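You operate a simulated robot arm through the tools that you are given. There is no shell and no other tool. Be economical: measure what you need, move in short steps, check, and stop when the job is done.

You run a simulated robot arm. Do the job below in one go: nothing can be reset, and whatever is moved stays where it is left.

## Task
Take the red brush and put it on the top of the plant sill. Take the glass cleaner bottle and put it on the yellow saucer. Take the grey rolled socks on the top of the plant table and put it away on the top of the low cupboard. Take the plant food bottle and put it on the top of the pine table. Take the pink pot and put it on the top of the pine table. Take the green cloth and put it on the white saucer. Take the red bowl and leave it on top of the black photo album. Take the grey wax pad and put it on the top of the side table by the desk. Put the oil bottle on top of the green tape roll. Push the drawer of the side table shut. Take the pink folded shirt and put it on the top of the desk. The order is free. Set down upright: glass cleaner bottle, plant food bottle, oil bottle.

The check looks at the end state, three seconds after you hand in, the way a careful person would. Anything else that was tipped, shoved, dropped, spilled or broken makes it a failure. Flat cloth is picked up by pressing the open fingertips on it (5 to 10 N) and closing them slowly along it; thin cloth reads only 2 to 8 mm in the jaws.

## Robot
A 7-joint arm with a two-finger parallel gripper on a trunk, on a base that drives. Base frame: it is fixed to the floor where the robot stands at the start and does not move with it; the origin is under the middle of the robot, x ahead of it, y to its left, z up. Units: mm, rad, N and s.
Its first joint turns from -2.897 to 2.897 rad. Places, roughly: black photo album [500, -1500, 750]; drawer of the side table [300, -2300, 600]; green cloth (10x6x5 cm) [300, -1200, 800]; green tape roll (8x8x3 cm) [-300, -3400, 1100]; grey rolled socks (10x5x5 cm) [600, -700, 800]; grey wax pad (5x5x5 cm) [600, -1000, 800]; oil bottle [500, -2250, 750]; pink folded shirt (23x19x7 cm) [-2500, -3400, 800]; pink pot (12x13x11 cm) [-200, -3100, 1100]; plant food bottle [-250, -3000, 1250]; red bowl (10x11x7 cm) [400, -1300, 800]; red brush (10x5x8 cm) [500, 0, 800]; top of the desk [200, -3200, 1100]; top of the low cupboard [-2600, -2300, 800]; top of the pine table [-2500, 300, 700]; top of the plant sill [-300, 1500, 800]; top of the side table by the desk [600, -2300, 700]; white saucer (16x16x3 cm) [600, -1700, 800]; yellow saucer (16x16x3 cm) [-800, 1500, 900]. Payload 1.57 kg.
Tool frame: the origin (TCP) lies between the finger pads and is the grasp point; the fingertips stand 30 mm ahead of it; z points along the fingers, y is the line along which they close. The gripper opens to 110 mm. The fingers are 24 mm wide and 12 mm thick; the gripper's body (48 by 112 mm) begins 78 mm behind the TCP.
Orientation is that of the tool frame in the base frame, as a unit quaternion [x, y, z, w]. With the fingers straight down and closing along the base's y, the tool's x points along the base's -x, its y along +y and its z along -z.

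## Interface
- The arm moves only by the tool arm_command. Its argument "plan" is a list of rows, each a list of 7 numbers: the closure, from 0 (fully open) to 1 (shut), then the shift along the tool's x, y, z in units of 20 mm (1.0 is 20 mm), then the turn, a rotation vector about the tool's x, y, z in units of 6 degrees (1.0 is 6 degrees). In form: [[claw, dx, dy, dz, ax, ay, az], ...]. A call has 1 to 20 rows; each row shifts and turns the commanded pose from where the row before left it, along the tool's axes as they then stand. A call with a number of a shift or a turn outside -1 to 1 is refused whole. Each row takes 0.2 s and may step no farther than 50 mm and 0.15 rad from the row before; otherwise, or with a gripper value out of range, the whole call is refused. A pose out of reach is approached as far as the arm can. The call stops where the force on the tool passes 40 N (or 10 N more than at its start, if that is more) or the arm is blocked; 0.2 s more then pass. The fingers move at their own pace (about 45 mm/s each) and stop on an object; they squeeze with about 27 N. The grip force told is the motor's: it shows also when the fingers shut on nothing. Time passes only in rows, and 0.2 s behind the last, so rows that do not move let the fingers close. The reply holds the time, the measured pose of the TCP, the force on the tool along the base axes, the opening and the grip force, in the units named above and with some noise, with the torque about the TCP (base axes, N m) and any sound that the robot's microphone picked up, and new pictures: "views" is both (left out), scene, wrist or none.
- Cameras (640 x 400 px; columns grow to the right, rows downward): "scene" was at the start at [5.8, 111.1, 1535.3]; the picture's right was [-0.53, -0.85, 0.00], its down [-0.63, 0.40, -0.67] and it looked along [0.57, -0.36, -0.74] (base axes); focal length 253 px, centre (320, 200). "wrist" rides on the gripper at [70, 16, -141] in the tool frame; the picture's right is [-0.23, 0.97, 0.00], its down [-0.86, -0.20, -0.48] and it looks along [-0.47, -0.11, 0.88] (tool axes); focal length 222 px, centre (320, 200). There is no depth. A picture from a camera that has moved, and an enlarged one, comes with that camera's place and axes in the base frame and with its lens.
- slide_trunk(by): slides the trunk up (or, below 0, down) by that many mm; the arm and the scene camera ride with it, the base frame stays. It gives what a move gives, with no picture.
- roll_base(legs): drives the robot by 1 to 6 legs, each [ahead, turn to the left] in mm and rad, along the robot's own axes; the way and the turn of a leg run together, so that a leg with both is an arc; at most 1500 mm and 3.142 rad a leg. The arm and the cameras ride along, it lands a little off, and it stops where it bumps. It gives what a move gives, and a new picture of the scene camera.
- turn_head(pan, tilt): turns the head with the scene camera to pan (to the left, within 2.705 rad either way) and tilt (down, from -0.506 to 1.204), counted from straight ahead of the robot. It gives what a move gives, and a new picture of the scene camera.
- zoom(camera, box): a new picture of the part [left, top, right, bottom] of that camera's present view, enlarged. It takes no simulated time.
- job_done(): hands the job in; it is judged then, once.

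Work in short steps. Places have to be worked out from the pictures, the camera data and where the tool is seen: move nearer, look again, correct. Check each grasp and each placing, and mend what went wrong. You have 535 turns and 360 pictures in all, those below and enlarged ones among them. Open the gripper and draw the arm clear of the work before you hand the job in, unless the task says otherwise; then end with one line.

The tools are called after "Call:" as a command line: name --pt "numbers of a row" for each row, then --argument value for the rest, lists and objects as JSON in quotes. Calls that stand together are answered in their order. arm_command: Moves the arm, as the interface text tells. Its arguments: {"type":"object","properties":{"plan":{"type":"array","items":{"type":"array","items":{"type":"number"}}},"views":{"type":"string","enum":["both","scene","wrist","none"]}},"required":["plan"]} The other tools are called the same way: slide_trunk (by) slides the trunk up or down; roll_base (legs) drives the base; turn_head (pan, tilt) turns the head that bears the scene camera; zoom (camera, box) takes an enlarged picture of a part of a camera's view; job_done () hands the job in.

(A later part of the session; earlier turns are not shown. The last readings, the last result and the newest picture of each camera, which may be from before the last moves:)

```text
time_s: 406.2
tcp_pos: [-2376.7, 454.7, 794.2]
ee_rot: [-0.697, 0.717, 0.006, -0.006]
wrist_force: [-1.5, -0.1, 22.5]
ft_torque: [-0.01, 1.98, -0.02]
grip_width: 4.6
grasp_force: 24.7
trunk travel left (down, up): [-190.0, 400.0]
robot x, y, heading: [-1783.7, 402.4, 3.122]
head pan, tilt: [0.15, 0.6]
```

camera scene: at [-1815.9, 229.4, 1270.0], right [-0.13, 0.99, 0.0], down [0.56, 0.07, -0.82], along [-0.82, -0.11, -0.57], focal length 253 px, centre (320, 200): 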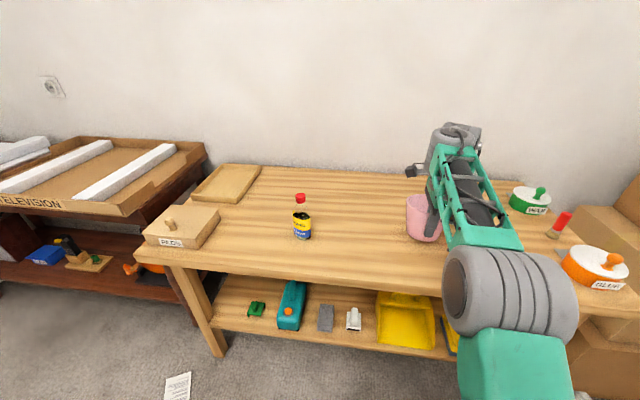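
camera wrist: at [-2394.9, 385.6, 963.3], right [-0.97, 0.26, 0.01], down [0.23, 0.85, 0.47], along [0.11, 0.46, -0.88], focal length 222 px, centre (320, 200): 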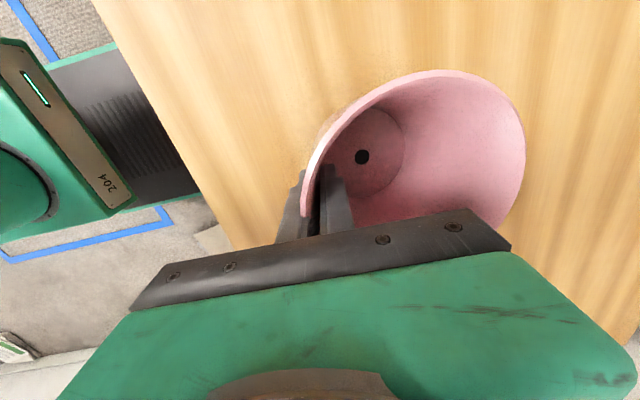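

Contact. Open partially and lift.

Call:
arm_command --pt "0.6 0 0 0 0 0 0" --pt "0.5 0 0 0 0 0 0" --pt "0.5 0 0 0 0 0 0" --pt "0.5 0 0 0 0 0 0" --pt "0.5 0 0 -0.5 0 0 0" --pt "0.5 0 0 -1 0 0 0" --pt "0.5 0 0 -1 0 0 0" --pt "0.5 0 0 -1 0 0 0" --pt "0.5 0 0 -1 0 0 0" --pt "0.3 0 0 -1 0 0 0" --pt "0 0 0 -1 0 0 0" --pt "0 0 0 -1 0 0 0" --pt "0 0 0 -1 0 0 0" --views "both"

```text
time_s: 409.0
tcp_pos: [-2374.7, 454.8, 965.3]
ee_rot: [-0.697, 0.717, 0.003, -0.004]
wrist_force: [0.1, 0.9, -0.1]
ft_torque: [0.04, 0.03, 0.0]
grip_width: 110.0
grasp_force: 0.1
trunk travel left (down, up): [-190.0, 400.0]
robot x, y, heading: [-1782.0, 393.8, 3.122]
head pan, tilt: [0.15, 0.6]
camera scene: at [-1815.5, 229.4, 1270.0], right [-0.13, 0.99, 0.0], down [0.56, 0.07, -0.83], along [-0.82, -0.11, -0.56], focal length 253 px, centre (320, 200)
camera wrist: at [-2392.6, 385.8, 1107.6], right [-0.97, 0.26, 0.01], down [0.23, 0.85, 0.47], along [0.11, 0.46, -0.88], focal length 222 px, centre (320, 200)
```

scene: 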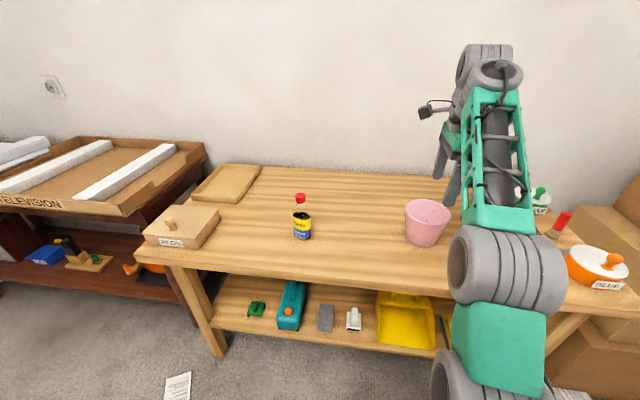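
wrist: 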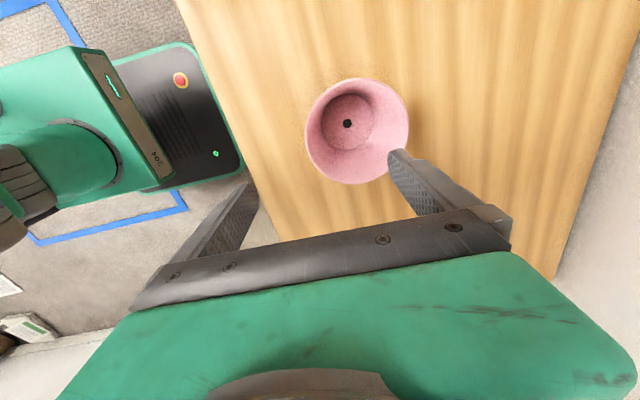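

Both items stand on the pine table. Now return for the shirt parked on the floor.

Call:
slide_trunk --by 395

Call:
roll_base --legs '[[-250, 0], [0, 1.708], [1223, 0], [1223, 0], [1210, 0], [0, -1.83]]'

Call:
turn_head --pan 0.0 --tilt 0.85

```text
time_s: 412.8
tcp_pos: [-2375.5, 455.7, 1359.6]
ee_rot: [-0.696, 0.718, 0.004, -0.005]
wrist_force: [0.6, 0.1, -0.3]
ft_torque: [0.04, -0.03, 0.0]
grip_width: 109.7
grasp_force: 0.0
trunk travel left (down, up): [-585.0, 5.0]
robot x, y, heading: [-1780.9, 395.8, 3.125]
head pan, tilt: [0.15, 0.6]
```

```text
time_s: 440.5
tcp_pos: [-1676.0, -3126.9, 1359.4]
ee_rot: [-0.652, 0.758, 0.003, -0.004]
wrist_force: [-0.2, 0.8, 0.3]
ft_torque: [-0.03, 0.03, 0.03]
grip_width: 110.2
grasp_force: 0.1
trunk travel left (down, up): [-585.0, 5.0]
robot x, y, heading: [-1097.3, -3259.6, 3.002]
head pan, tilt: [0.15, 0.6]
camera scene: at [-1148.2, -3418.3, 1665.0], right [-0.01, 1.0, 0.0], down [0.56, 0.01, -0.83], along [-0.82, -0.01, -0.56], focal length 253 px, centre (320, 200)
```

scene: 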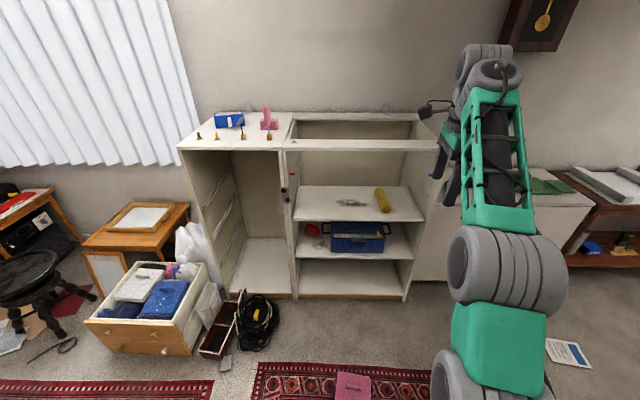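

```text
time_s: 441.3
tcp_pos: [-1676.2, -3127.1, 1360.6]
ee_rot: [-0.652, 0.758, 0.004, -0.004]
wrist_force: [-0.8, -1.1, -0.4]
ft_torque: [0.01, 0.03, 0.01]
grip_width: 109.9
grasp_force: 0.1
trunk travel left (down, up): [-585.0, 5.0]
robot x, y, heading: [-1098.2, -3259.4, 3.003]
head pan, tilt: [0.0, 0.85]
camera scene: at [-1137.3, -3406.7, 1644.2], right [0.14, 0.99, 0.0], down [0.74, -0.1, -0.66], along [-0.65, 0.09, -0.75], focal length 253 px, centre (320, 200)
```

scene: 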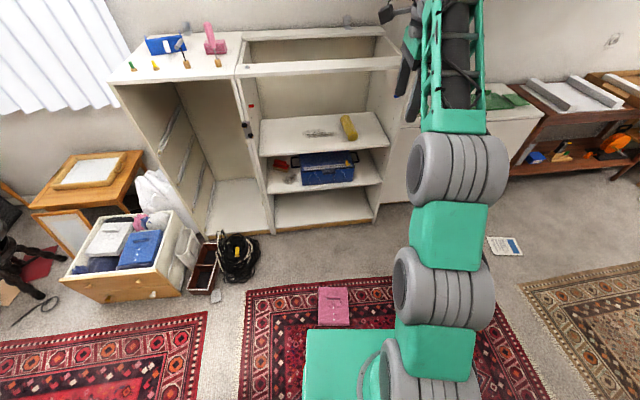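

Orientation matches the parked shirt. Lower the trunk and move above the bar.

Call:
slide_trunk --by -395

Call:
slide_trunk --by -185

Call:
arm_command --pt "0 1 0.2 1 0 0 0" --pt "0 1 0.2 1 0 0 0" --pt "0 1 0.2 1 0 0 0" --pt "0 1 0.2 1 0 0 0" --pt "0 1 0.13 1 0 0 0" --pt "0 0.9 0 1 0 0 0" --pt "0 0 0 1 0 0 0" --pt "0 0 0 1 0 0 0" --pt "0 0 0 1 0 0 0" --pt "0 0 0 1 0 0 0" --pt "0 0 0 1 0 0 0" --pt "0 0 0 1 0 0 0" --pt "0 0 0 1 0 0 0" --pt "0 0 0 1 0 0 0" --pt "0 0 0 1 0 0 0" --pt "0 0 0 1 0 0 0" --pt "0 0 0 1 0 0 0" --pt "0 0 0 1 0 0 0" --pt "0 0 0 1 0 0 0" --pt "0 0 0 1 0 0 0" --views "none"

Call:
arm_command --pt "0 0 0 1 0 0 0" --pt "0 0 0 1 0 0 0" --pt "0 0 0 1 0 0 0" --pt "0 0 0 1 0 0 0" --pt "0 0 0 1 0 0 0" --pt "0 0 0 1 0 0 0" --pt "0 0 0 1 0 0 0" --pt "0 0 0 0 0 0 0" --views "wrist"

```text
time_s: 445.1
tcp_pos: [-1676.1, -3126.6, 965.4]
ee_rot: [-0.652, 0.758, 0.004, -0.005]
wrist_force: [-0.5, -0.6, 0.0]
ft_torque: [0.0, -0.01, -0.02]
grip_width: 109.8
grasp_force: 0.1
trunk travel left (down, up): [-190.0, 400.0]
robot x, y, heading: [-1098.2, -3254.7, 3.011]
head pan, tilt: [0.0, 0.85]
```

```text
time_s: 447.1
tcp_pos: [-1676.2, -3126.1, 780.3]
ee_rot: [-0.652, 0.758, 0.005, -0.004]
wrist_force: [0.3, 0.8, 0.1]
ft_torque: [-0.02, 0.01, 0.0]
grip_width: 110.0
grasp_force: 0.2
trunk travel left (down, up): [-5.0, 585.0]
robot x, y, heading: [-1097.9, -3258.3, 3.007]
head pan, tilt: [0.0, 0.85]
```

```text
time_s: 451.3
tcp_pos: [-1717.2, -3243.6, 380.7]
ee_rot: [-0.652, 0.758, 0.003, -0.005]
wrist_force: [-0.5, -0.8, 0.5]
ft_torque: [-0.05, -0.01, -0.01]
grip_width: 110.1
grasp_force: 0.0
trunk travel left (down, up): [-5.0, 585.0]
robot x, y, heading: [-1094.4, -3256.1, 3.001]
head pan, tilt: [0.0, 0.85]
```

```text
time_s: 453.1
tcp_pos: [-1718.9, -3242.5, 240.4]
ee_rot: [-0.651, 0.759, 0.005, -0.005]
wrist_force: [0.0, 0.4, 0.2]
ft_torque: [-0.01, 0.03, -0.03]
grip_width: 110.1
grasp_force: 0.1
trunk travel left (down, up): [-5.0, 585.0]
robot x, y, heading: [-1099.7, -3257.9, 3.005]
head pan, tilt: [0.0, 0.85]
camera wrist: at [-1745.1, -3308.3, 382.5], right [-0.93, 0.37, 0.01], down [0.33, 0.82, 0.47], along [0.17, 0.44, -0.88], focal length 222 px, centre (320, 200)
```

wrist: 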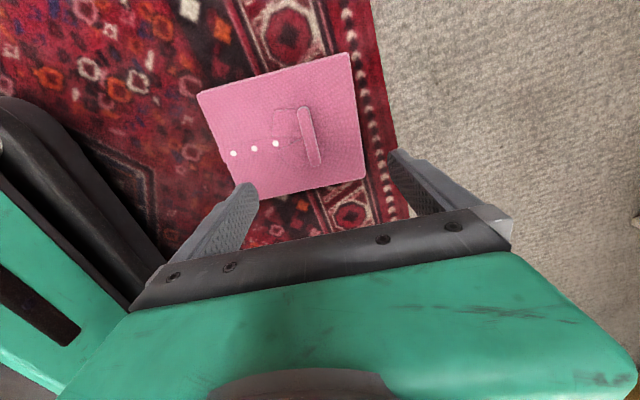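

Bar 17 mm toward the robot from the axis. Correct and descend.

Call:
arm_command --pt "0 0.2 -0.85 1 0 0 0" --pt "0 0 0 1 0 0 0" --pt "0 0 0 1 0 0 0" --pt "0 0 0 1 0 0 0" --pt "0 0 0 1 0 0 0" --pt "0 0 0 0 0 0 0" --views "wrist"

```text
time_s: 454.5
tcp_pos: [-1703.0, -3246.5, 140.4]
ee_rot: [-0.652, 0.758, 0.003, -0.005]
wrist_force: [-0.4, 0.3, -0.2]
ft_torque: [0.0, -0.02, 0.02]
grip_width: 110.2
grasp_force: 0.0
trunk travel left (down, up): [-5.0, 585.0]
robot x, y, heading: [-1097.9, -3256.2, 3.005]
head pan, tilt: [0.0, 0.85]
camera wrist: at [-1729.0, -3313.8, 282.5], right [-0.93, 0.37, 0.01], down [0.33, 0.82, 0.47], along [0.17, 0.44, -0.88], focal length 222 px, centre (320, 200)
```

wrist: 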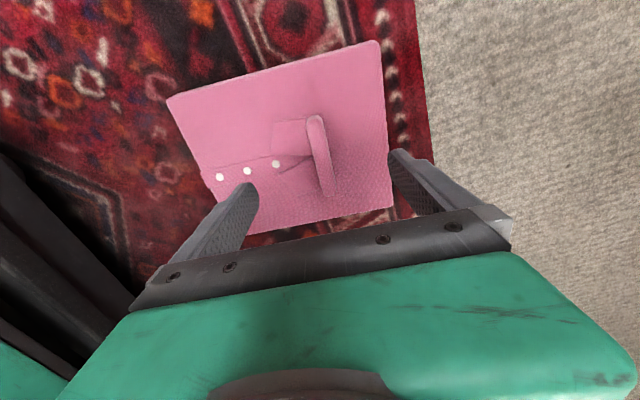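

Call:
arm_command --pt "0 0 0 1 0 0 0" --pt "0 0 0 1 0 0 0" --pt "0 0 0 0.7 0 0 0" --pt "0 0 0 0.3 0 0 0" --pt "0 0 0 0.3 0 0 0" --pt "0 0 0 0.2 0 0 0" --pt "0 0 0 0.1 0 0 0" --pt "0 0 0 0 0 0 0" --views "none"

```text
time_s: 456.3
tcp_pos: [-1704.5, -3247.5, 68.7]
ee_rot: [-0.651, 0.759, 0.004, -0.005]
wrist_force: [0.5, 0.4, 0.5]
ft_torque: [-0.02, 0.01, 0.04]
grip_width: 110.1
grasp_force: 0.0
trunk travel left (down, up): [-5.0, 585.0]
robot x, y, heading: [-1094.1, -3259.0, 3.007]
head pan, tilt: [0.0, 0.85]
```

Close on the bar and lift a little.

Call:
arm_command --pt "0 0 0 0.1 0 0 0" --pt "1 0 0 0 0 0 0" --pt "1 0 0 0 0 0 0" --pt "1 0 0 0 0 0 0" --pt "1 0 0 0 0 0 0" --pt "1 0 0 0 0 0 0" --pt "1 0 0 0 0 0 0" --pt "1 0 0 0 0 0 0" --pt "1 0 0 -0.5 0 0 0" --pt "1 0 0 -1 0 0 0" --pt "1 0 0 -1 0 0 0" --pt "1 0 0 -1 0 0 0" --pt "1 0 0 -1 0 0 0" --views "wrist"

```text
time_s: 459.1
tcp_pos: [-1702.5, -3247.5, 157.0]
ee_rot: [-0.652, 0.758, 0.003, -0.004]
wrist_force: [0.2, 0.6, -3.1]
ft_torque: [-0.01, 0.12, -0.04]
grip_width: 16.6
grasp_force: 26.5
trunk travel left (down, up): [-5.0, 585.0]
robot x, y, heading: [-1095.9, -3256.4, 3.0]
head pan, tilt: [0.0, 0.85]
camera wrist: at [-1728.8, -3314.5, 298.3], right [-0.93, 0.37, 0.01], down [0.33, 0.82, 0.47], along [0.17, 0.44, -0.88], focal length 222 px, centre (320, 200)
```

wrist: 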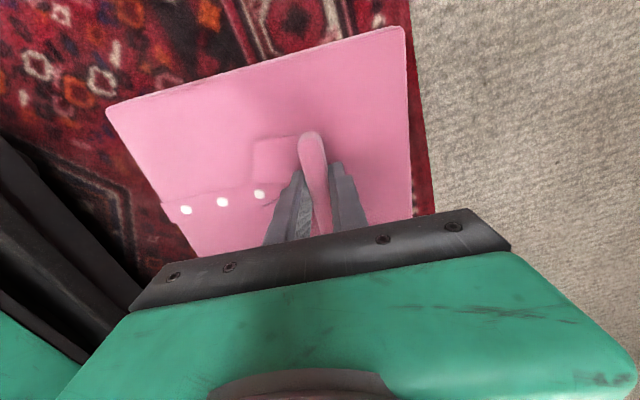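

Shirt in hand again. Raise arm and trunk, then drive to the desk.

Call:
arm_command --pt "1 0 0 -1 0 0 0" --pt "1 0 0 -1 0 0 0" --pt "1 0 0 -1 0 0 0" --pt "1 0 0 -1 0 0 0" --pt "1 0 0 -1 0 0 0" --pt "1 0 0 -1 0 0 0" --pt "1 0 0 -1 0 0 0" --pt "1 0 0 -1 0 0 0" --pt "1 0 0 -1 0 0 0" --pt "1 0 0 -1 0 0 0" --pt "1 0 0 -1 0 0 0" --pt "1 0 0 -1 0 0 0" --pt "1 0 0 -1 0 0 0" --pt "1 0 0 -1 0 0 0" --pt "1 0 0 -1 0 0 0" --pt "1 0 0 -1 0 0 0" --pt "1 0 0 -1 0 0 0" --pt "1 0 0 -1 0 0 0" --pt "1 0 0 -1 0 0 0" --pt "1 0 0 -1 0 0 0" --views "none"

Call:
slide_trunk --by 395

Call:
slide_trunk --by 185

Call:
arm_command --pt "1 0 -1 -1 0 0 0" --pt "1 0 -1 -1 0 0 0" --pt "1 0 -1 -1 0 0 0" --pt "1 0 -1 -1 0 0 0" --pt "1 0 -1 -1 0 0 0" --pt "1 0 -1 -1 0 0 0" --pt "1 0 0 -1 0 0 0" --pt "1 0 0 -1 0 0 0" --pt "1 0 0 -1 0 0 0" --pt "1 0 0 -1 0 0 0" --views "none"

Call:
roll_base --legs '[[0, -2.4], [310, 0], [0, -0.6]]'

```text
time_s: 463.3
tcp_pos: [-1697.4, -3247.4, 556.8]
ee_rot: [-0.652, 0.758, 0.004, -0.005]
wrist_force: [-0.2, 0.3, -1.4]
ft_torque: [-0.01, 0.08, 0.0]
grip_width: 16.5
grasp_force: 26.4
trunk travel left (down, up): [-5.0, 585.0]
robot x, y, heading: [-1096.8, -3258.7, 3.002]
head pan, tilt: [0.0, 0.85]
```

```text
time_s: 467.1
tcp_pos: [-1697.7, -3247.8, 951.0]
ee_rot: [-0.652, 0.758, 0.004, -0.003]
wrist_force: [-0.3, 1.0, -2.5]
ft_torque: [0.01, 0.09, -0.02]
grip_width: 16.6
grasp_force: 27.0
trunk travel left (down, up): [-400.0, 190.0]
robot x, y, heading: [-1096.9, -3254.7, 3.002]
head pan, tilt: [0.0, 0.85]
```

```text
time_s: 469.2
tcp_pos: [-1697.7, -3248.3, 1137.1]
ee_rot: [-0.652, 0.758, 0.003, -0.005]
wrist_force: [0.7, 0.0, -3.2]
ft_torque: [0.02, 0.09, 0.02]
grip_width: 16.4
grasp_force: 27.1
trunk travel left (down, up): [-585.0, 5.0]
robot x, y, heading: [-1099.9, -3256.6, 3.008]
head pan, tilt: [0.0, 0.85]
```

```text
time_s: 471.4
tcp_pos: [-1576.4, -3266.2, 1335.1]
ee_rot: [-0.652, 0.758, 0.005, -0.004]
wrist_force: [0.2, -0.2, -1.1]
ft_torque: [0.0, 0.09, 0.02]
grip_width: 16.5
grasp_force: 26.9
trunk travel left (down, up): [-585.0, 5.0]
robot x, y, heading: [-1095.7, -3257.3, 3.003]
head pan, tilt: [0.0, 0.85]
```

```text
time_s: 480.9
tcp_pos: [-359.2, -3028.6, 1335.4]
ee_rot: [0.723, 0.691, 0.005, 0.004]
wrist_force: [0.0, 0.4, -1.8]
ft_torque: [-0.02, -0.05, 0.01]
grip_width: 16.7
grasp_force: 27.1
trunk travel left (down, up): [-585.0, 5.0]
robot x, y, heading: [-834.3, -3088.2, -0.036]
head pan, tilt: [0.0, 0.85]
camera scene: at [-813.6, -2934.1, 1644.1], right [-0.03, -1.0, 0.0], down [-0.75, 0.03, -0.66], along [0.66, -0.02, -0.75], focal length 253 px, centre (320, 200)
```

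scene: 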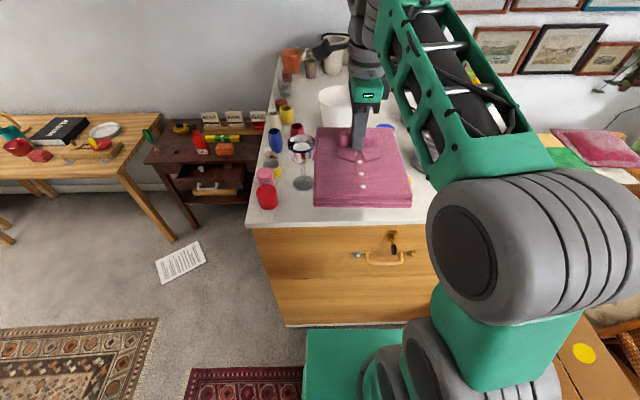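

Straighten heading and advance 45 mm, then look with the wrist camera.

Call:
roll_base --legs '[[45, 0.036]]'

Call:
arm_command --pt "1 -0.5 1 0 0 0 0" --pt "1 -0.5 1 0 0 0 0" --pt "1 0 1 0 0 0 0" --pt "1 0 1 0 0 0 0" --pt "1 0 0 0 0 0 0" --views "both"

```text
time_s: 481.8
tcp_pos: [-314.8, -3013.2, 1335.4]
ee_rot: [0.711, 0.703, 0.004, 0.002]
wrist_force: [0.4, -0.4, -3.1]
ft_torque: [-0.02, -0.02, -0.06]
grip_width: 16.5
grasp_force: 27.1
trunk travel left (down, up): [-585.0, 5.0]
robot x, y, heading: [-791.3, -3090.0, -0.002]
head pan, tilt: [0.0, 0.85]
camera scene: at [-772.1, -2933.6, 1644.1], right [0.0, -1.0, 0.0], down [-0.75, 0.0, -0.66], along [0.66, 0.0, -0.75], focal length 253 px, centre (320, 200)
```

scene: 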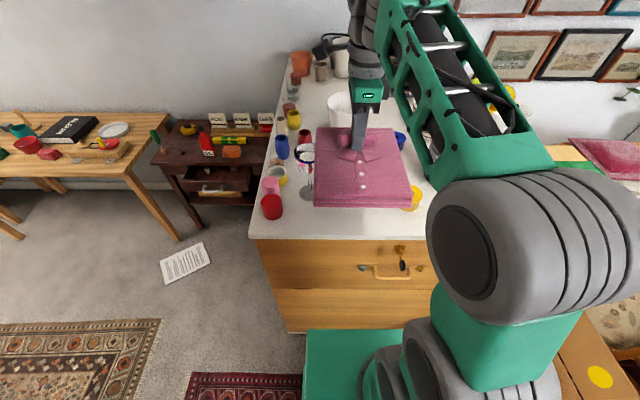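

```text
time_s: 483.0
tcp_pos: [-238.5, -3033.4, 1336.0]
ee_rot: [0.71, 0.704, 0.005, 0.004]
wrist_force: [-0.2, -0.2, -2.0]
ft_torque: [0.04, -0.08, 0.01]
grip_width: 16.2
grasp_force: 26.2
trunk travel left (down, up): [-585.0, 5.0]
robot x, y, heading: [-787.7, -3087.1, -0.001]
head pan, tilt: [0.0, 0.85]
camera scene: at [-773.8, -2933.9, 1644.1], right [0.0, -1.0, 0.0], down [-0.75, 0.0, -0.66], along [0.66, 0.0, -0.75], focal length 253 px, centre (320, 200)
camera wrist: at [-223.1, -2964.8, 1479.0], right [0.97, -0.24, 0.01], down [-0.21, -0.85, 0.47], along [-0.1, -0.46, -0.88], focal length 222 px, centre (320, 200)
```

scene: 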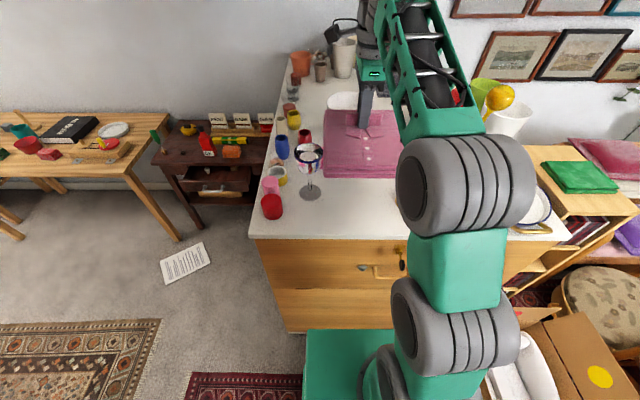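
wrist: 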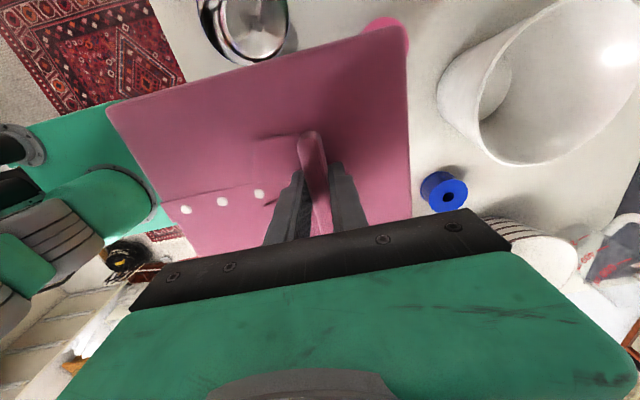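

Glass edge ≈ y -2935, tape edge ≈ y -3160; target TCP (-246,-3047). Adjust and descend most of the way.

Call:
arm_command --pt "1 -0.7 -0.4 0 0 0 0" --pt "1 0 0 1 0 0 0" --pt "1 0 0 1 0 0 0" --pt "1 0 0 1 0 0 0" --pt "1 0 0 1 0 0 0" --pt "1 0 0 1 0 0 0" --pt "1 0 0 0.5 0 0 0" --pt "1 0 0 0 0 0 0" --views "both"

Call:
zoom --camera "scene" --box '[260, 90, 460, 250]'

```text
time_s: 484.8
tcp_pos: [-243.0, -3048.7, 1226.9]
ee_rot: [0.711, 0.703, 0.004, 0.003]
wrist_force: [-1.2, -0.2, -2.1]
ft_torque: [0.01, -0.04, -0.01]
grip_width: 16.5
grasp_force: 27.3
trunk travel left (down, up): [-585.0, 5.0]
robot x, y, heading: [-789.9, -3090.1, -0.001]
head pan, tilt: [0.0, 0.85]
camera scene: at [-773.5, -2933.8, 1644.1], right [0.0, -1.0, 0.0], down [-0.75, 0.0, -0.66], along [0.66, 0.0, -0.75], focal length 253 px, centre (320, 200)
camera wrist: at [-229.1, -2978.6, 1368.4], right [0.97, -0.24, 0.01], down [-0.21, -0.85, 0.48], along [-0.1, -0.46, -0.88], focal length 222 px, centre (320, 200)
```

scene: 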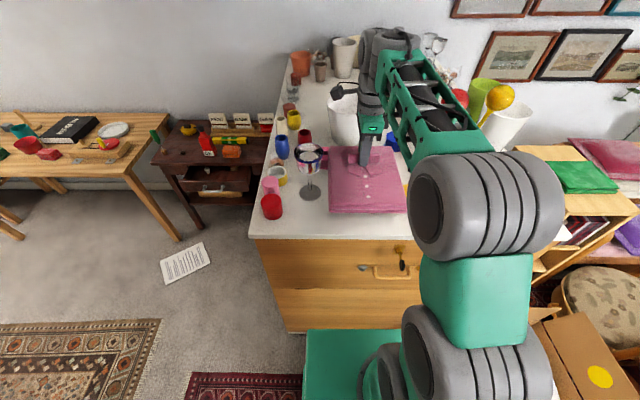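
wrist: 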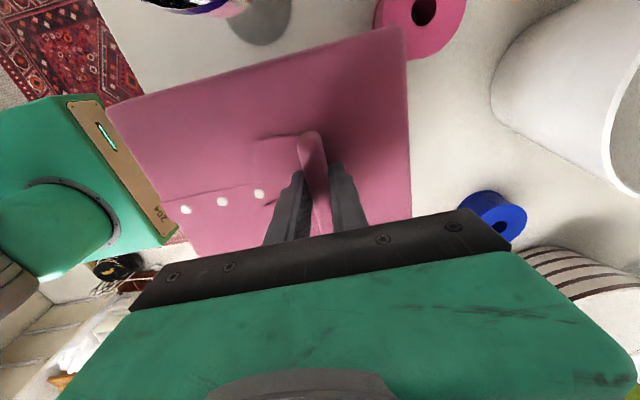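

```text
2.50 times, centred on (360, 170) of scene
camera zoom: at [-773.5, -2933.8, 1644.1], right [0.0, -1.0, 0.0], down [-0.75, 0.0, -0.66], along [0.66, 0.0, -0.75], focal length 632 px, centre (220, 275)
```

zoom: 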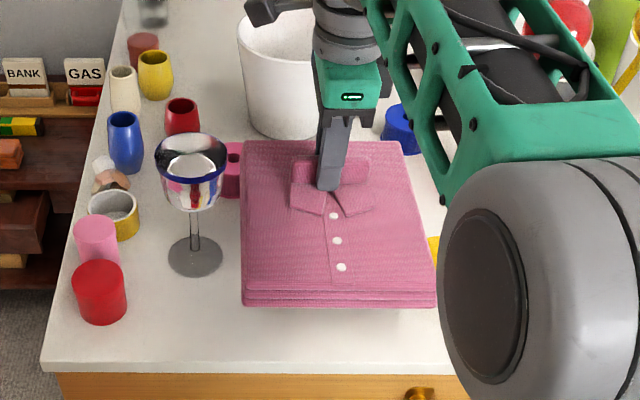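

Slight shift west, then lower with small steps.

Call:
arm_command --pt "1 -0.15 -0.35 0 0 0 0" --pt "1 0 0 0.8 0 0 0" --pt "1 0 0 0.8 0 0 0" --pt "1 0 0 0.8 0 0 0" --pt "1 0 0 0.8 0 0 0" --pt "1 0 0 0.4 0 0 0" --pt "1 0 0 0 0 0 0" --views "wrist"

Call:
zoom --camera "scene" --box '[260, 90, 460, 250]'

```text
time_s: 485.8
tcp_pos: [-247.6, -3049.4, 1185.9]
ee_rot: [0.709, 0.705, 0.011, 0.008]
wrist_force: [-1.4, 1.7, 11.4]
ft_torque: [-1.34, 0.91, -0.3]
grip_width: 17.7
grasp_force: 26.6
trunk travel left (down, up): [-585.0, 5.0]
robot x, y, heading: [-792.0, -3092.3, 0.002]
head pan, tilt: [0.0, 0.85]
stopped in row 5: the force on the tool passed its limit (the readings are from after the stop); the commanded pose is now the measured one
camera wrist: at [-236.4, -2980.0, 1327.9], right [0.97, -0.23, 0.02], down [-0.22, -0.86, 0.47], along [-0.09, -0.46, -0.88], focal length 222 px, centre (320, 200)
```

wrist: 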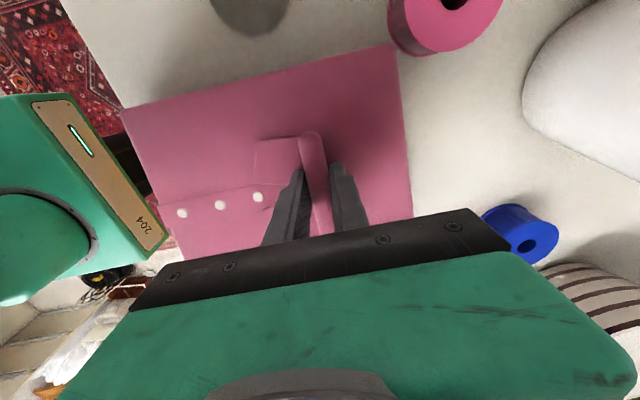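

```text
2.50 times, centred on (360, 170) of scene
camera zoom: at [-774.7, -2933.5, 1644.0], right [0.0, -1.0, 0.0], down [-0.75, 0.0, -0.66], along [0.66, 0.0, -0.75], focal length 632 px, centre (220, 275)
```

zoom: 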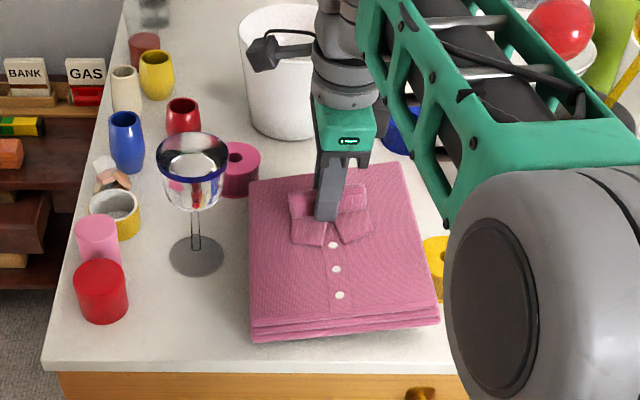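

The shirt's south edge sits on the taller yellow roll. Lift, shift 12 mm north and 10 mm west, level the tool and lower again.

Call:
arm_command --pt "1 0 0 -0.7 0.26 0 0" --pt "1 0 0 -0.8 0 0 0" --pt "1 0.65 -0.5 0 0 0 0" --pt "1 0 0 0 0 0 0" --views "wrist"

Call:
zoom --camera "scene" --box '[260, 90, 460, 250]'

```text
time_s: 486.8
tcp_pos: [-256.3, -3036.0, 1214.1]
ee_rot: [0.709, 0.705, -0.001, -0.003]
wrist_force: [0.0, -0.7, -2.0]
ft_torque: [-0.02, -0.1, 0.0]
grip_width: 16.7
grasp_force: 27.2
trunk travel left (down, up): [-585.0, 5.0]
robot x, y, heading: [-789.6, -3090.2, 0.001]
head pan, tilt: [0.0, 0.85]
camera wrist: at [-241.6, -2968.0, 1356.6], right [0.97, -0.23, 0.0], down [-0.2, -0.86, 0.48], along [-0.11, -0.46, -0.88], focal length 222 px, centre (320, 200)
```

wrist: 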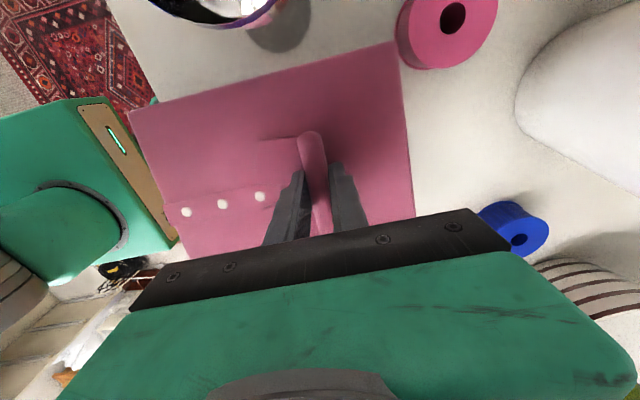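

```text
2.50 times, centred on (360, 170) of scene
camera zoom: at [-773.6, -2933.9, 1644.1], right [0.0, -1.0, 0.0], down [-0.75, 0.0, -0.66], along [0.66, 0.0, -0.75], focal length 632 px, centre (220, 275)
```

zoom: 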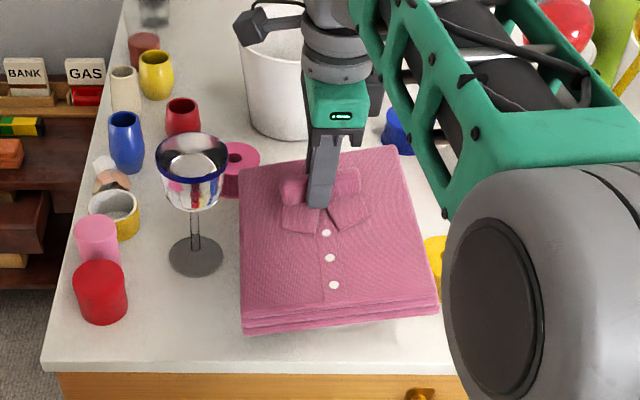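

Gap to glass ~25 mm, so shift 7 mm more north, and lower.

Call:
arm_command --pt "1 0.35 0 0 0 0 0" --pt "1 0 0 0.8 0 0 0" --pt "1 0 0 0.8 0 0 0" --pt "1 0 0 0.6 0 0 0" --pt "1 0 0 0.5 0 0 0" --pt "1 0 0 0.5 0 0 0" --pt "1 0 0 0.3 0 0 0" --pt "1 0 0 0 0 0 0" --views "none"

Call:
zoom --camera "scene" --box '[260, 90, 460, 250]'

```text
time_s: 488.2
tcp_pos: [-255.4, -3028.9, 1163.5]
ee_rot: [0.71, 0.705, 0.008, 0.004]
wrist_force: [-1.9, 0.0, 13.0]
ft_torque: [-0.44, 1.18, 0.09]
grip_width: 17.2
grasp_force: 26.5
trunk travel left (down, up): [-585.0, 5.0]
robot x, y, heading: [-789.6, -3092.0, 0.005]
head pan, tilt: [0.0, 0.85]
stopped in row 6: the force on the tool passed its limit (the readings are from after the stop); the commanded pose is now the measured one
```

```text
2.50 times, centred on (360, 170) of scene
camera zoom: at [-774.7, -2933.8, 1644.0], right [0.0, -1.0, 0.0], down [-0.75, 0.0, -0.66], along [0.66, 0.0, -0.75], focal length 632 px, centre (220, 275)
```

zoom: 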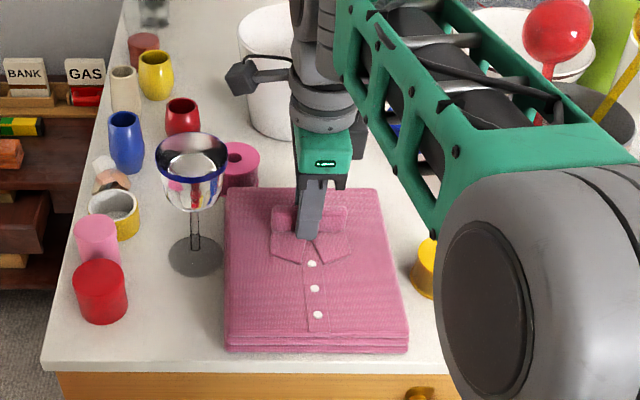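

Now it's touching the desk itself (top ≈1095) but close to the glass foot. Lift 8 mm, shift 7 mm south, and set down.

Call:
arm_command --pt "1 0 0 -0.5 0.15 0 0" --pt "1 -0.4 0 0 0 0 0" --pt "1 0 0 0.2 0 0 0" --pt "1 0 0 0.2 0 0 0" --pt "1 0 0 0.15 0 0 0" --pt "1 0 0 0.1 0 0 0" --pt "1 0 0 0.1 0 0 0" --pt "1 0 0 0 0 0 0" --views "wrist"

Call:
zoom --camera "scene" --box '[260, 90, 460, 250]'

```text
time_s: 489.8
tcp_pos: [-254.4, -3039.0, 1163.6]
ee_rot: [0.709, 0.705, 0.006, 0.001]
wrist_force: [-1.4, -0.1, 12.7]
ft_torque: [-0.3, 1.17, 0.14]
grip_width: 16.7
grasp_force: 27.2
trunk travel left (down, up): [-585.0, 5.0]
robot x, y, heading: [-792.5, -3091.2, 0.005]
head pan, tilt: [0.0, 0.85]
stopped in row 8: the force on the tool passed its limit (the readings are from after the stop); the commanded pose is now the measured one
camera wrist: at [-240.8, -2970.0, 1306.4], right [0.97, -0.23, 0.01], down [-0.21, -0.86, 0.47], along [-0.1, -0.46, -0.88], focal length 222 px, centre (320, 200)
```

wrist: 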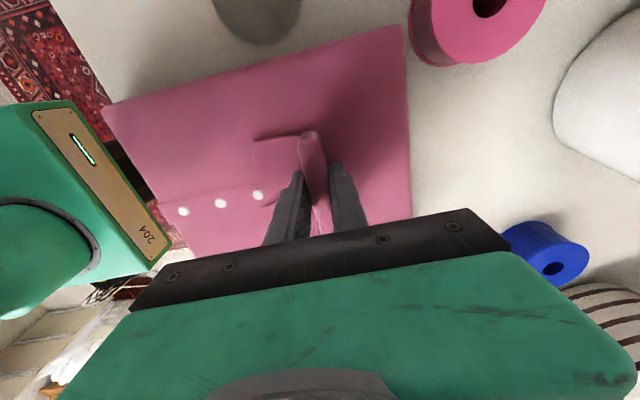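

```text
2.50 times, centred on (360, 170) of scene
camera zoom: at [-775.1, -2934.0, 1643.9], right [0.0, -1.0, 0.0], down [-0.75, 0.0, -0.66], along [0.66, 0.0, -0.75], focal length 632 px, centre (220, 275)
```

zoom: 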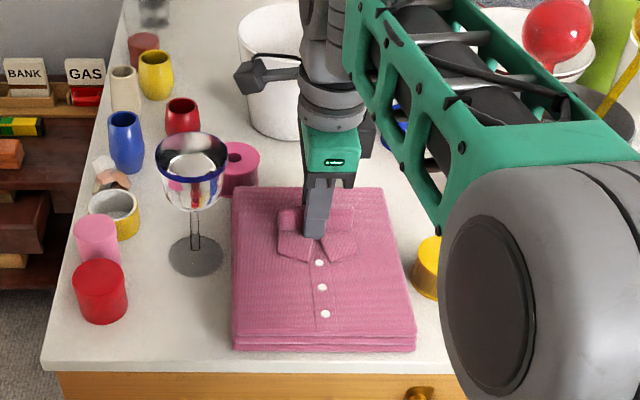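

Clear on all sides and on the desk. Release and lift.

Call:
arm_command --pt "0.8 0 0 0 0 0 0" --pt "0.4 0 0 0 0 0 0" --pt "0 0 0 0 0 0 0" --pt "0 0 0 0 0 0 0" --pt "0 0 0 0 0 0 0" --pt "0 0 0 -0.5 0 0 0" --pt "0 0 0 -1 0 0 0" --pt "0 0 0 -1 0 0 0" --pt "0 0 0 -1 0 0 0" --pt "0 0 0 -1 0 0 0" --pt "0 0 0 -1 0 0 0" --pt "0 0 0 -1 0 0 0" --pt "0 0 0 -1 0 0 0" --views "both"

```text
time_s: 492.6
tcp_pos: [-255.7, -3037.5, 1311.3]
ee_rot: [0.709, 0.705, 0.004, 0.0]
wrist_force: [-0.6, -0.2, -0.3]
ft_torque: [-0.04, 0.03, 0.02]
grip_width: 110.2
grasp_force: 0.1
trunk travel left (down, up): [-585.0, 5.0]
robot x, y, heading: [-789.6, -3083.7, 0.005]
head pan, tilt: [0.0, 0.85]
camera scene: at [-773.8, -2933.2, 1644.0], right [0.0, -1.0, 0.0], down [-0.75, 0.0, -0.66], along [0.66, 0.0, -0.75], focal length 253 px, centre (320, 200)
camera wrist: at [-241.8, -2970.0, 1453.7], right [0.97, -0.23, 0.0], down [-0.21, -0.86, 0.47], along [-0.11, -0.46, -0.88], focal length 222 px, centre (320, 200)
```

scene: 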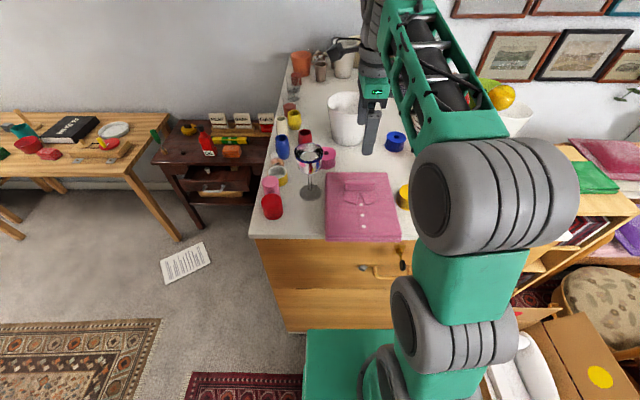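
wrist: 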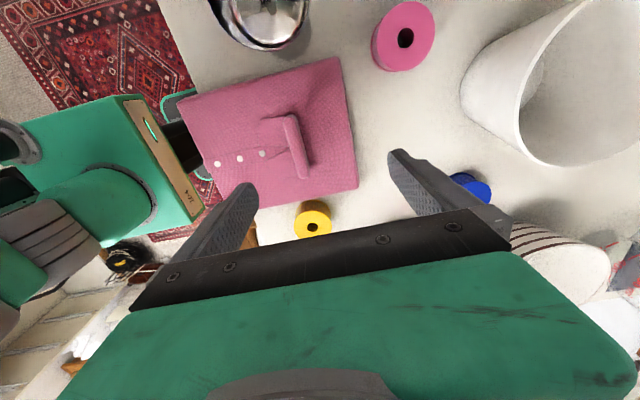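

Shirt sits nicely on the desk. Next, drive round to the side table by the desk (drawer, oil bottle).

Call:
roll_base --legs '[[-200, 0], [0, 1.571], [757, 0], [0, -1.571], [640, 0]]'

Call:
turn_head --pan 0.0 --tilt 0.8

```text
time_s: 508.7
tcp_pos: [183.1, -2337.0, 1311.8]
ee_rot: [0.724, 0.69, 0.004, 0.001]
wrist_force: [-0.7, 0.1, -0.3]
ft_torque: [0.0, 0.02, -0.01]
grip_width: 110.1
grasp_force: 0.0
trunk travel left (down, up): [-585.0, 5.0]
robot x, y, heading: [-351.8, -2361.6, -0.038]
head pan, tilt: [0.0, 0.85]
camera scene: at [-328.4, -2209.3, 1644.1], right [-0.04, -1.0, 0.0], down [-0.75, 0.03, -0.66], along [0.66, -0.03, -0.75], focal length 253 px, centre (320, 200)
```

scene: 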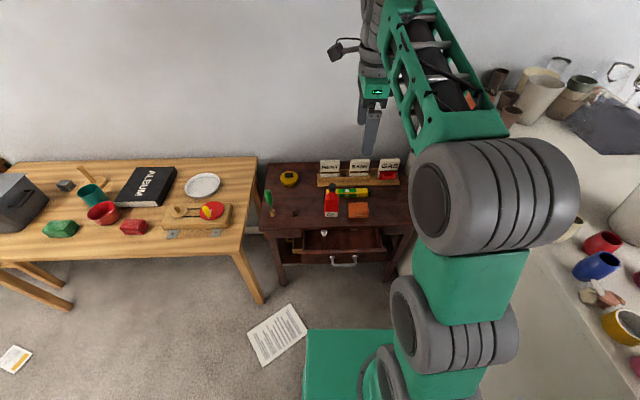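

```text
time_s: 509.3
tcp_pos: [183.2, -2337.4, 1312.4]
ee_rot: [0.725, 0.689, 0.003, 0.0]
wrist_force: [-0.5, 0.3, 0.6]
ft_torque: [0.0, 0.03, -0.01]
grip_width: 109.8
grasp_force: 0.0
trunk travel left (down, up): [-585.0, 5.0]
robot x, y, heading: [-354.7, -2360.2, -0.038]
head pan, tilt: [0.0, 0.799]
camera scene: at [-326.4, -2209.4, 1648.1], right [-0.04, -1.0, 0.0], down [-0.72, 0.03, -0.7], along [0.7, -0.03, -0.72], focal length 253 px, centre (320, 200)
```

scene: 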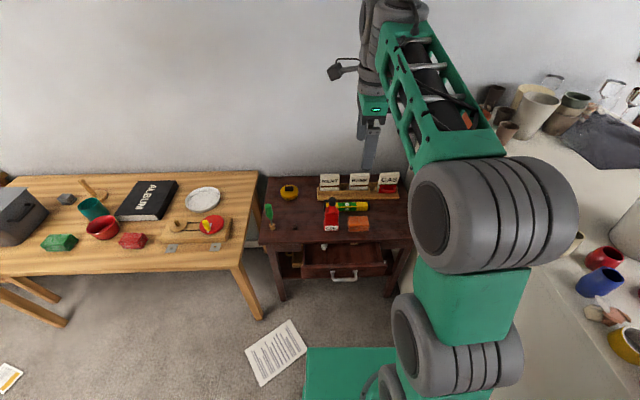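

Zoom on the side table.

Call:
zoom --camera "scene" --box '[255, 165, 415, 285]'

```text
3.33 times, centred on (335, 225) of scene
camera zoom: at [-326.4, -2209.4, 1648.1], right [-0.04, -1.0, 0.0], down [-0.72, 0.03, -0.7], along [0.7, -0.03, -0.72], focal length 843 px, centre (270, 117)
```

zoom: 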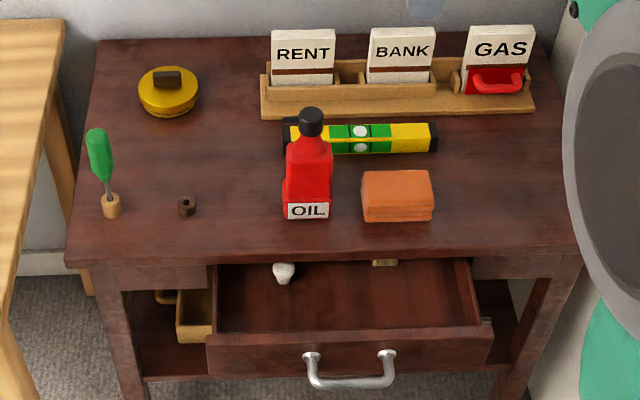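

Oil bottle near (405,-2292), ~200 mm tall. Reposition the base forward and slightly south (avoid the paper), then look from above.

Call:
roll_base --legs '[[0, -0.2], [150, 0], [0, 0.238]]'

Call:
slide_trunk --by -200

Call:
arm_command --pt "0 1 0 0 0 0 0" --pt "0 1 0 0 0 0 0" --pt "0 1 0 0 0 0 0" --views "both"

```text
time_s: 512.3
tcp_pos: [327.8, -2355.4, 1312.5]
ee_rot: [0.713, 0.701, 0.004, 0.0]
wrist_force: [0.4, -0.3, 0.6]
ft_torque: [-0.02, -0.02, -0.02]
grip_width: 110.3
grasp_force: 0.2
trunk travel left (down, up): [-585.0, 5.0]
robot x, y, heading: [-205.8, -2401.8, -0.01]
head pan, tilt: [0.0, 0.799]
camera scene: at [-185.6, -2244.4, 1648.1], right [-0.01, -1.0, 0.0], down [-0.72, 0.01, -0.7], along [0.7, -0.01, -0.72], focal length 253 px, centre (320, 200)
```

scene: 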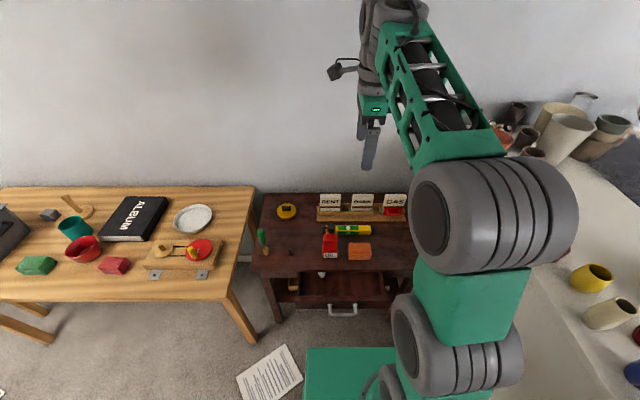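

```text
time_s: 514.5
tcp_pos: [327.7, -2355.4, 1112.2]
ee_rot: [0.712, 0.702, 0.004, 0.001]
wrist_force: [0.1, -0.2, -0.2]
ft_torque: [0.01, 0.02, 0.0]
grip_width: 109.8
grasp_force: 0.1
trunk travel left (down, up): [-385.0, 205.0]
robot x, y, heading: [-206.9, -2401.5, -0.006]
head pan, tilt: [0.0, 0.799]
```

```text
time_s: 515.3
tcp_pos: [329.2, -2296.9, 1111.8]
ee_rot: [0.713, 0.701, 0.004, 0.0]
wrist_force: [0.7, -0.6, 0.1]
ft_torque: [-0.01, -0.02, 0.0]
grip_width: 110.2
grasp_force: 0.1
trunk travel left (down, up): [-385.0, 205.0]
robot x, y, heading: [-207.9, -2400.3, -0.004]
head pan, tilt: [0.0, 0.799]
camera scene: at [-185.5, -2244.9, 1448.1], right [-0.01, -1.0, 0.0], down [-0.72, 0.01, -0.7], along [0.7, -0.01, -0.72], focal length 253 px, centre (320, 200)
camera wrist: at [345.2, -2228.0, 1254.1], right [0.97, -0.24, 0.0], down [-0.22, -0.85, 0.47], along [-0.11, -0.46, -0.88], focal length 222 px, centre (320, 200)
```

scene: 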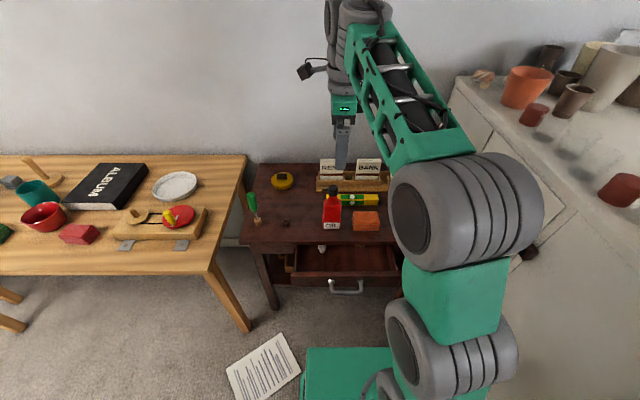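
wrist: 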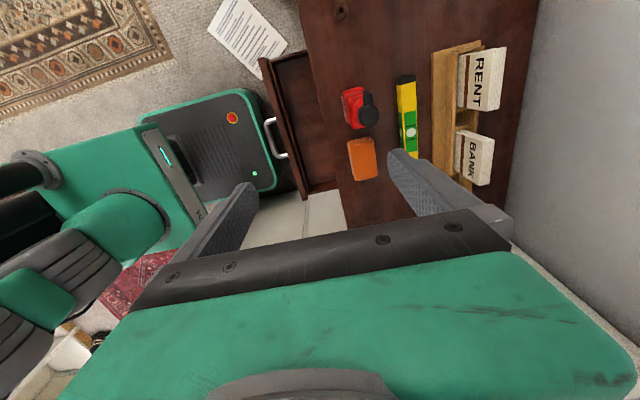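

Bottle axis at (408,-2288). Move over it and descend to just above the cap.

Call:
arm_command --pt "0 0.2 1 0.5 0 0 0" --pt "0 0.25 1 0.5 0 0 0" --pt "0 0 1 0.5 0 0 0" --pt "0 0 0.95 1 0 0 0" --pt "0 0 0 1 0 0 0" --pt "0 0 0 1 0 0 0" --pt "0 0 0 1 0 0 0" --pt "0 0 0 1 0 0 0" --pt "0 0 0 1 0 0 0" --pt "0 0 0 0 0 0 0" --views "both"

Call:
zoom --camera "scene" --box '[280, 150, 400, 240]'

```text
time_s: 517.5
tcp_pos: [410.0, -2288.6, 963.6]
ee_rot: [0.713, 0.701, 0.004, 0.0]
wrist_force: [0.5, 0.5, 0.0]
ft_torque: [-0.01, -0.02, 0.0]
grip_width: 110.1
grasp_force: 0.1
trunk travel left (down, up): [-385.0, 205.0]
robot x, y, heading: [-206.3, -2402.1, -0.006]
head pan, tilt: [0.0, 0.799]
camera scene: at [-185.3, -2244.8, 1448.1], right [-0.01, -1.0, 0.0], down [-0.72, 0.01, -0.7], along [0.7, -0.01, -0.72], focal length 253 px, centre (320, 200)
camera wrist: at [424.3, -2219.2, 1106.6], right [0.97, -0.24, 0.01], down [-0.22, -0.85, 0.47], along [-0.11, -0.46, -0.88], focal length 222 px, centre (320, 200)
```

scene: 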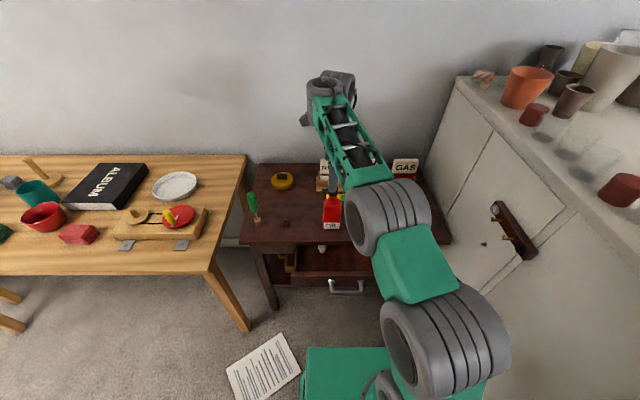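
wrist: 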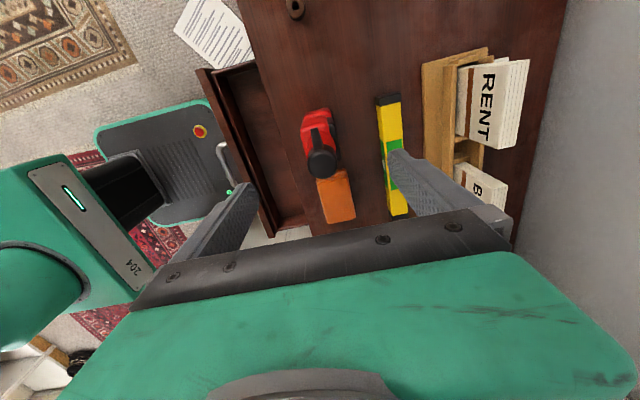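

```text
4.44 times, centred on (340, 195) of scene
camera zoom: at [-185.3, -2244.8, 1448.1], right [-0.01, -1.0, 0.0], down [-0.72, 0.01, -0.7], along [0.7, -0.01, -0.72], focal length 1124 px, centre (231, 222)
```

zoom: 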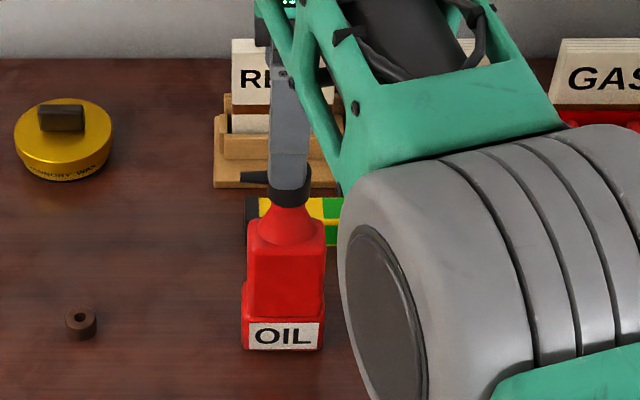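

Aligned. Descend to z≈837 and close on the top of the body.

Call:
arm_command --pt "0 0 0 1 0 0 0" --pt "0 0 0 1 0 0 0" --pt "0 0 0 1 0 0 0" --pt "0 0 0 1 0 0 0" --pt "0 0 0 1 0 0 0" --pt "0 0 0 0.7 0 0 0" --pt "0 0 0 0.65 0 0 0" --pt "0.6 0 0 0 0 0 0" --pt "1 0 0 0 0 0 0" --pt "1 0 0 0 0 0 0" --pt "1 0 0 0 0 0 0" --pt "1 0 0 0 0 0 0" --pt "1 0 0 0 0 0 0" --views "wrist"

Call:
zoom --camera "scene" --box '[280, 150, 400, 240]'

```text
time_s: 520.3
tcp_pos: [421.0, -2285.0, 846.6]
ee_rot: [0.713, 0.701, 0.002, -0.002]
wrist_force: [-1.3, 0.1, 0.4]
ft_torque: [0.02, 0.03, -0.01]
grip_width: 41.0
grasp_force: 26.8
out of reach, approached as far as the arm can: row 6, 7
trunk travel left (down, up): [-385.0, 205.0]
robot x, y, heading: [-205.5, -2399.5, -0.007]
head pan, tilt: [0.0, 0.799]
camera wrist: at [437.9, -2215.9, 989.1], right [0.97, -0.24, 0.0], down [-0.21, -0.85, 0.48], along [-0.12, -0.46, -0.88], focal length 222 px, centre (320, 200)
```

wrist: 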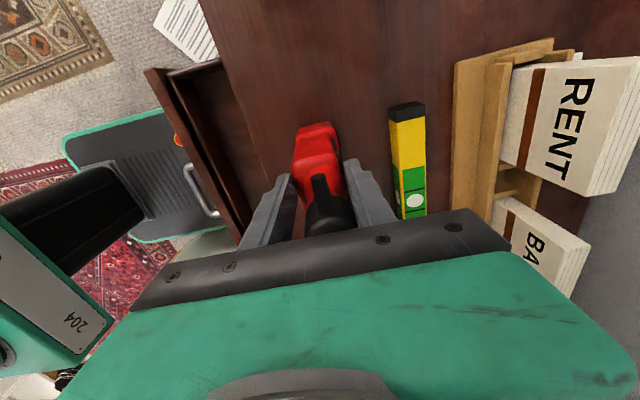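

```text
4.44 times, centred on (340, 195) of scene
camera zoom: at [-185.6, -2244.9, 1448.1], right [-0.01, -1.0, 0.0], down [-0.72, 0.01, -0.7], along [0.7, -0.01, -0.72], focal length 1124 px, centre (231, 222)
```

zoom: 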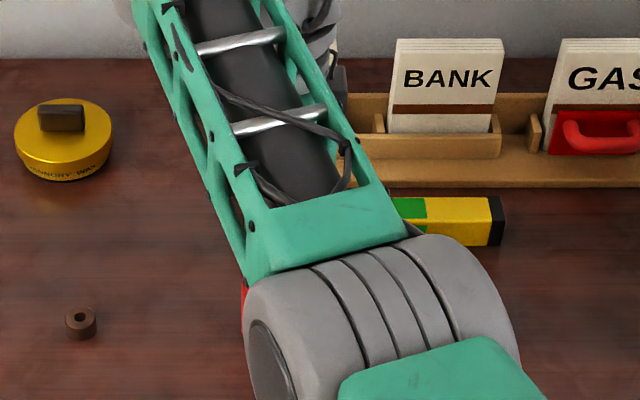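

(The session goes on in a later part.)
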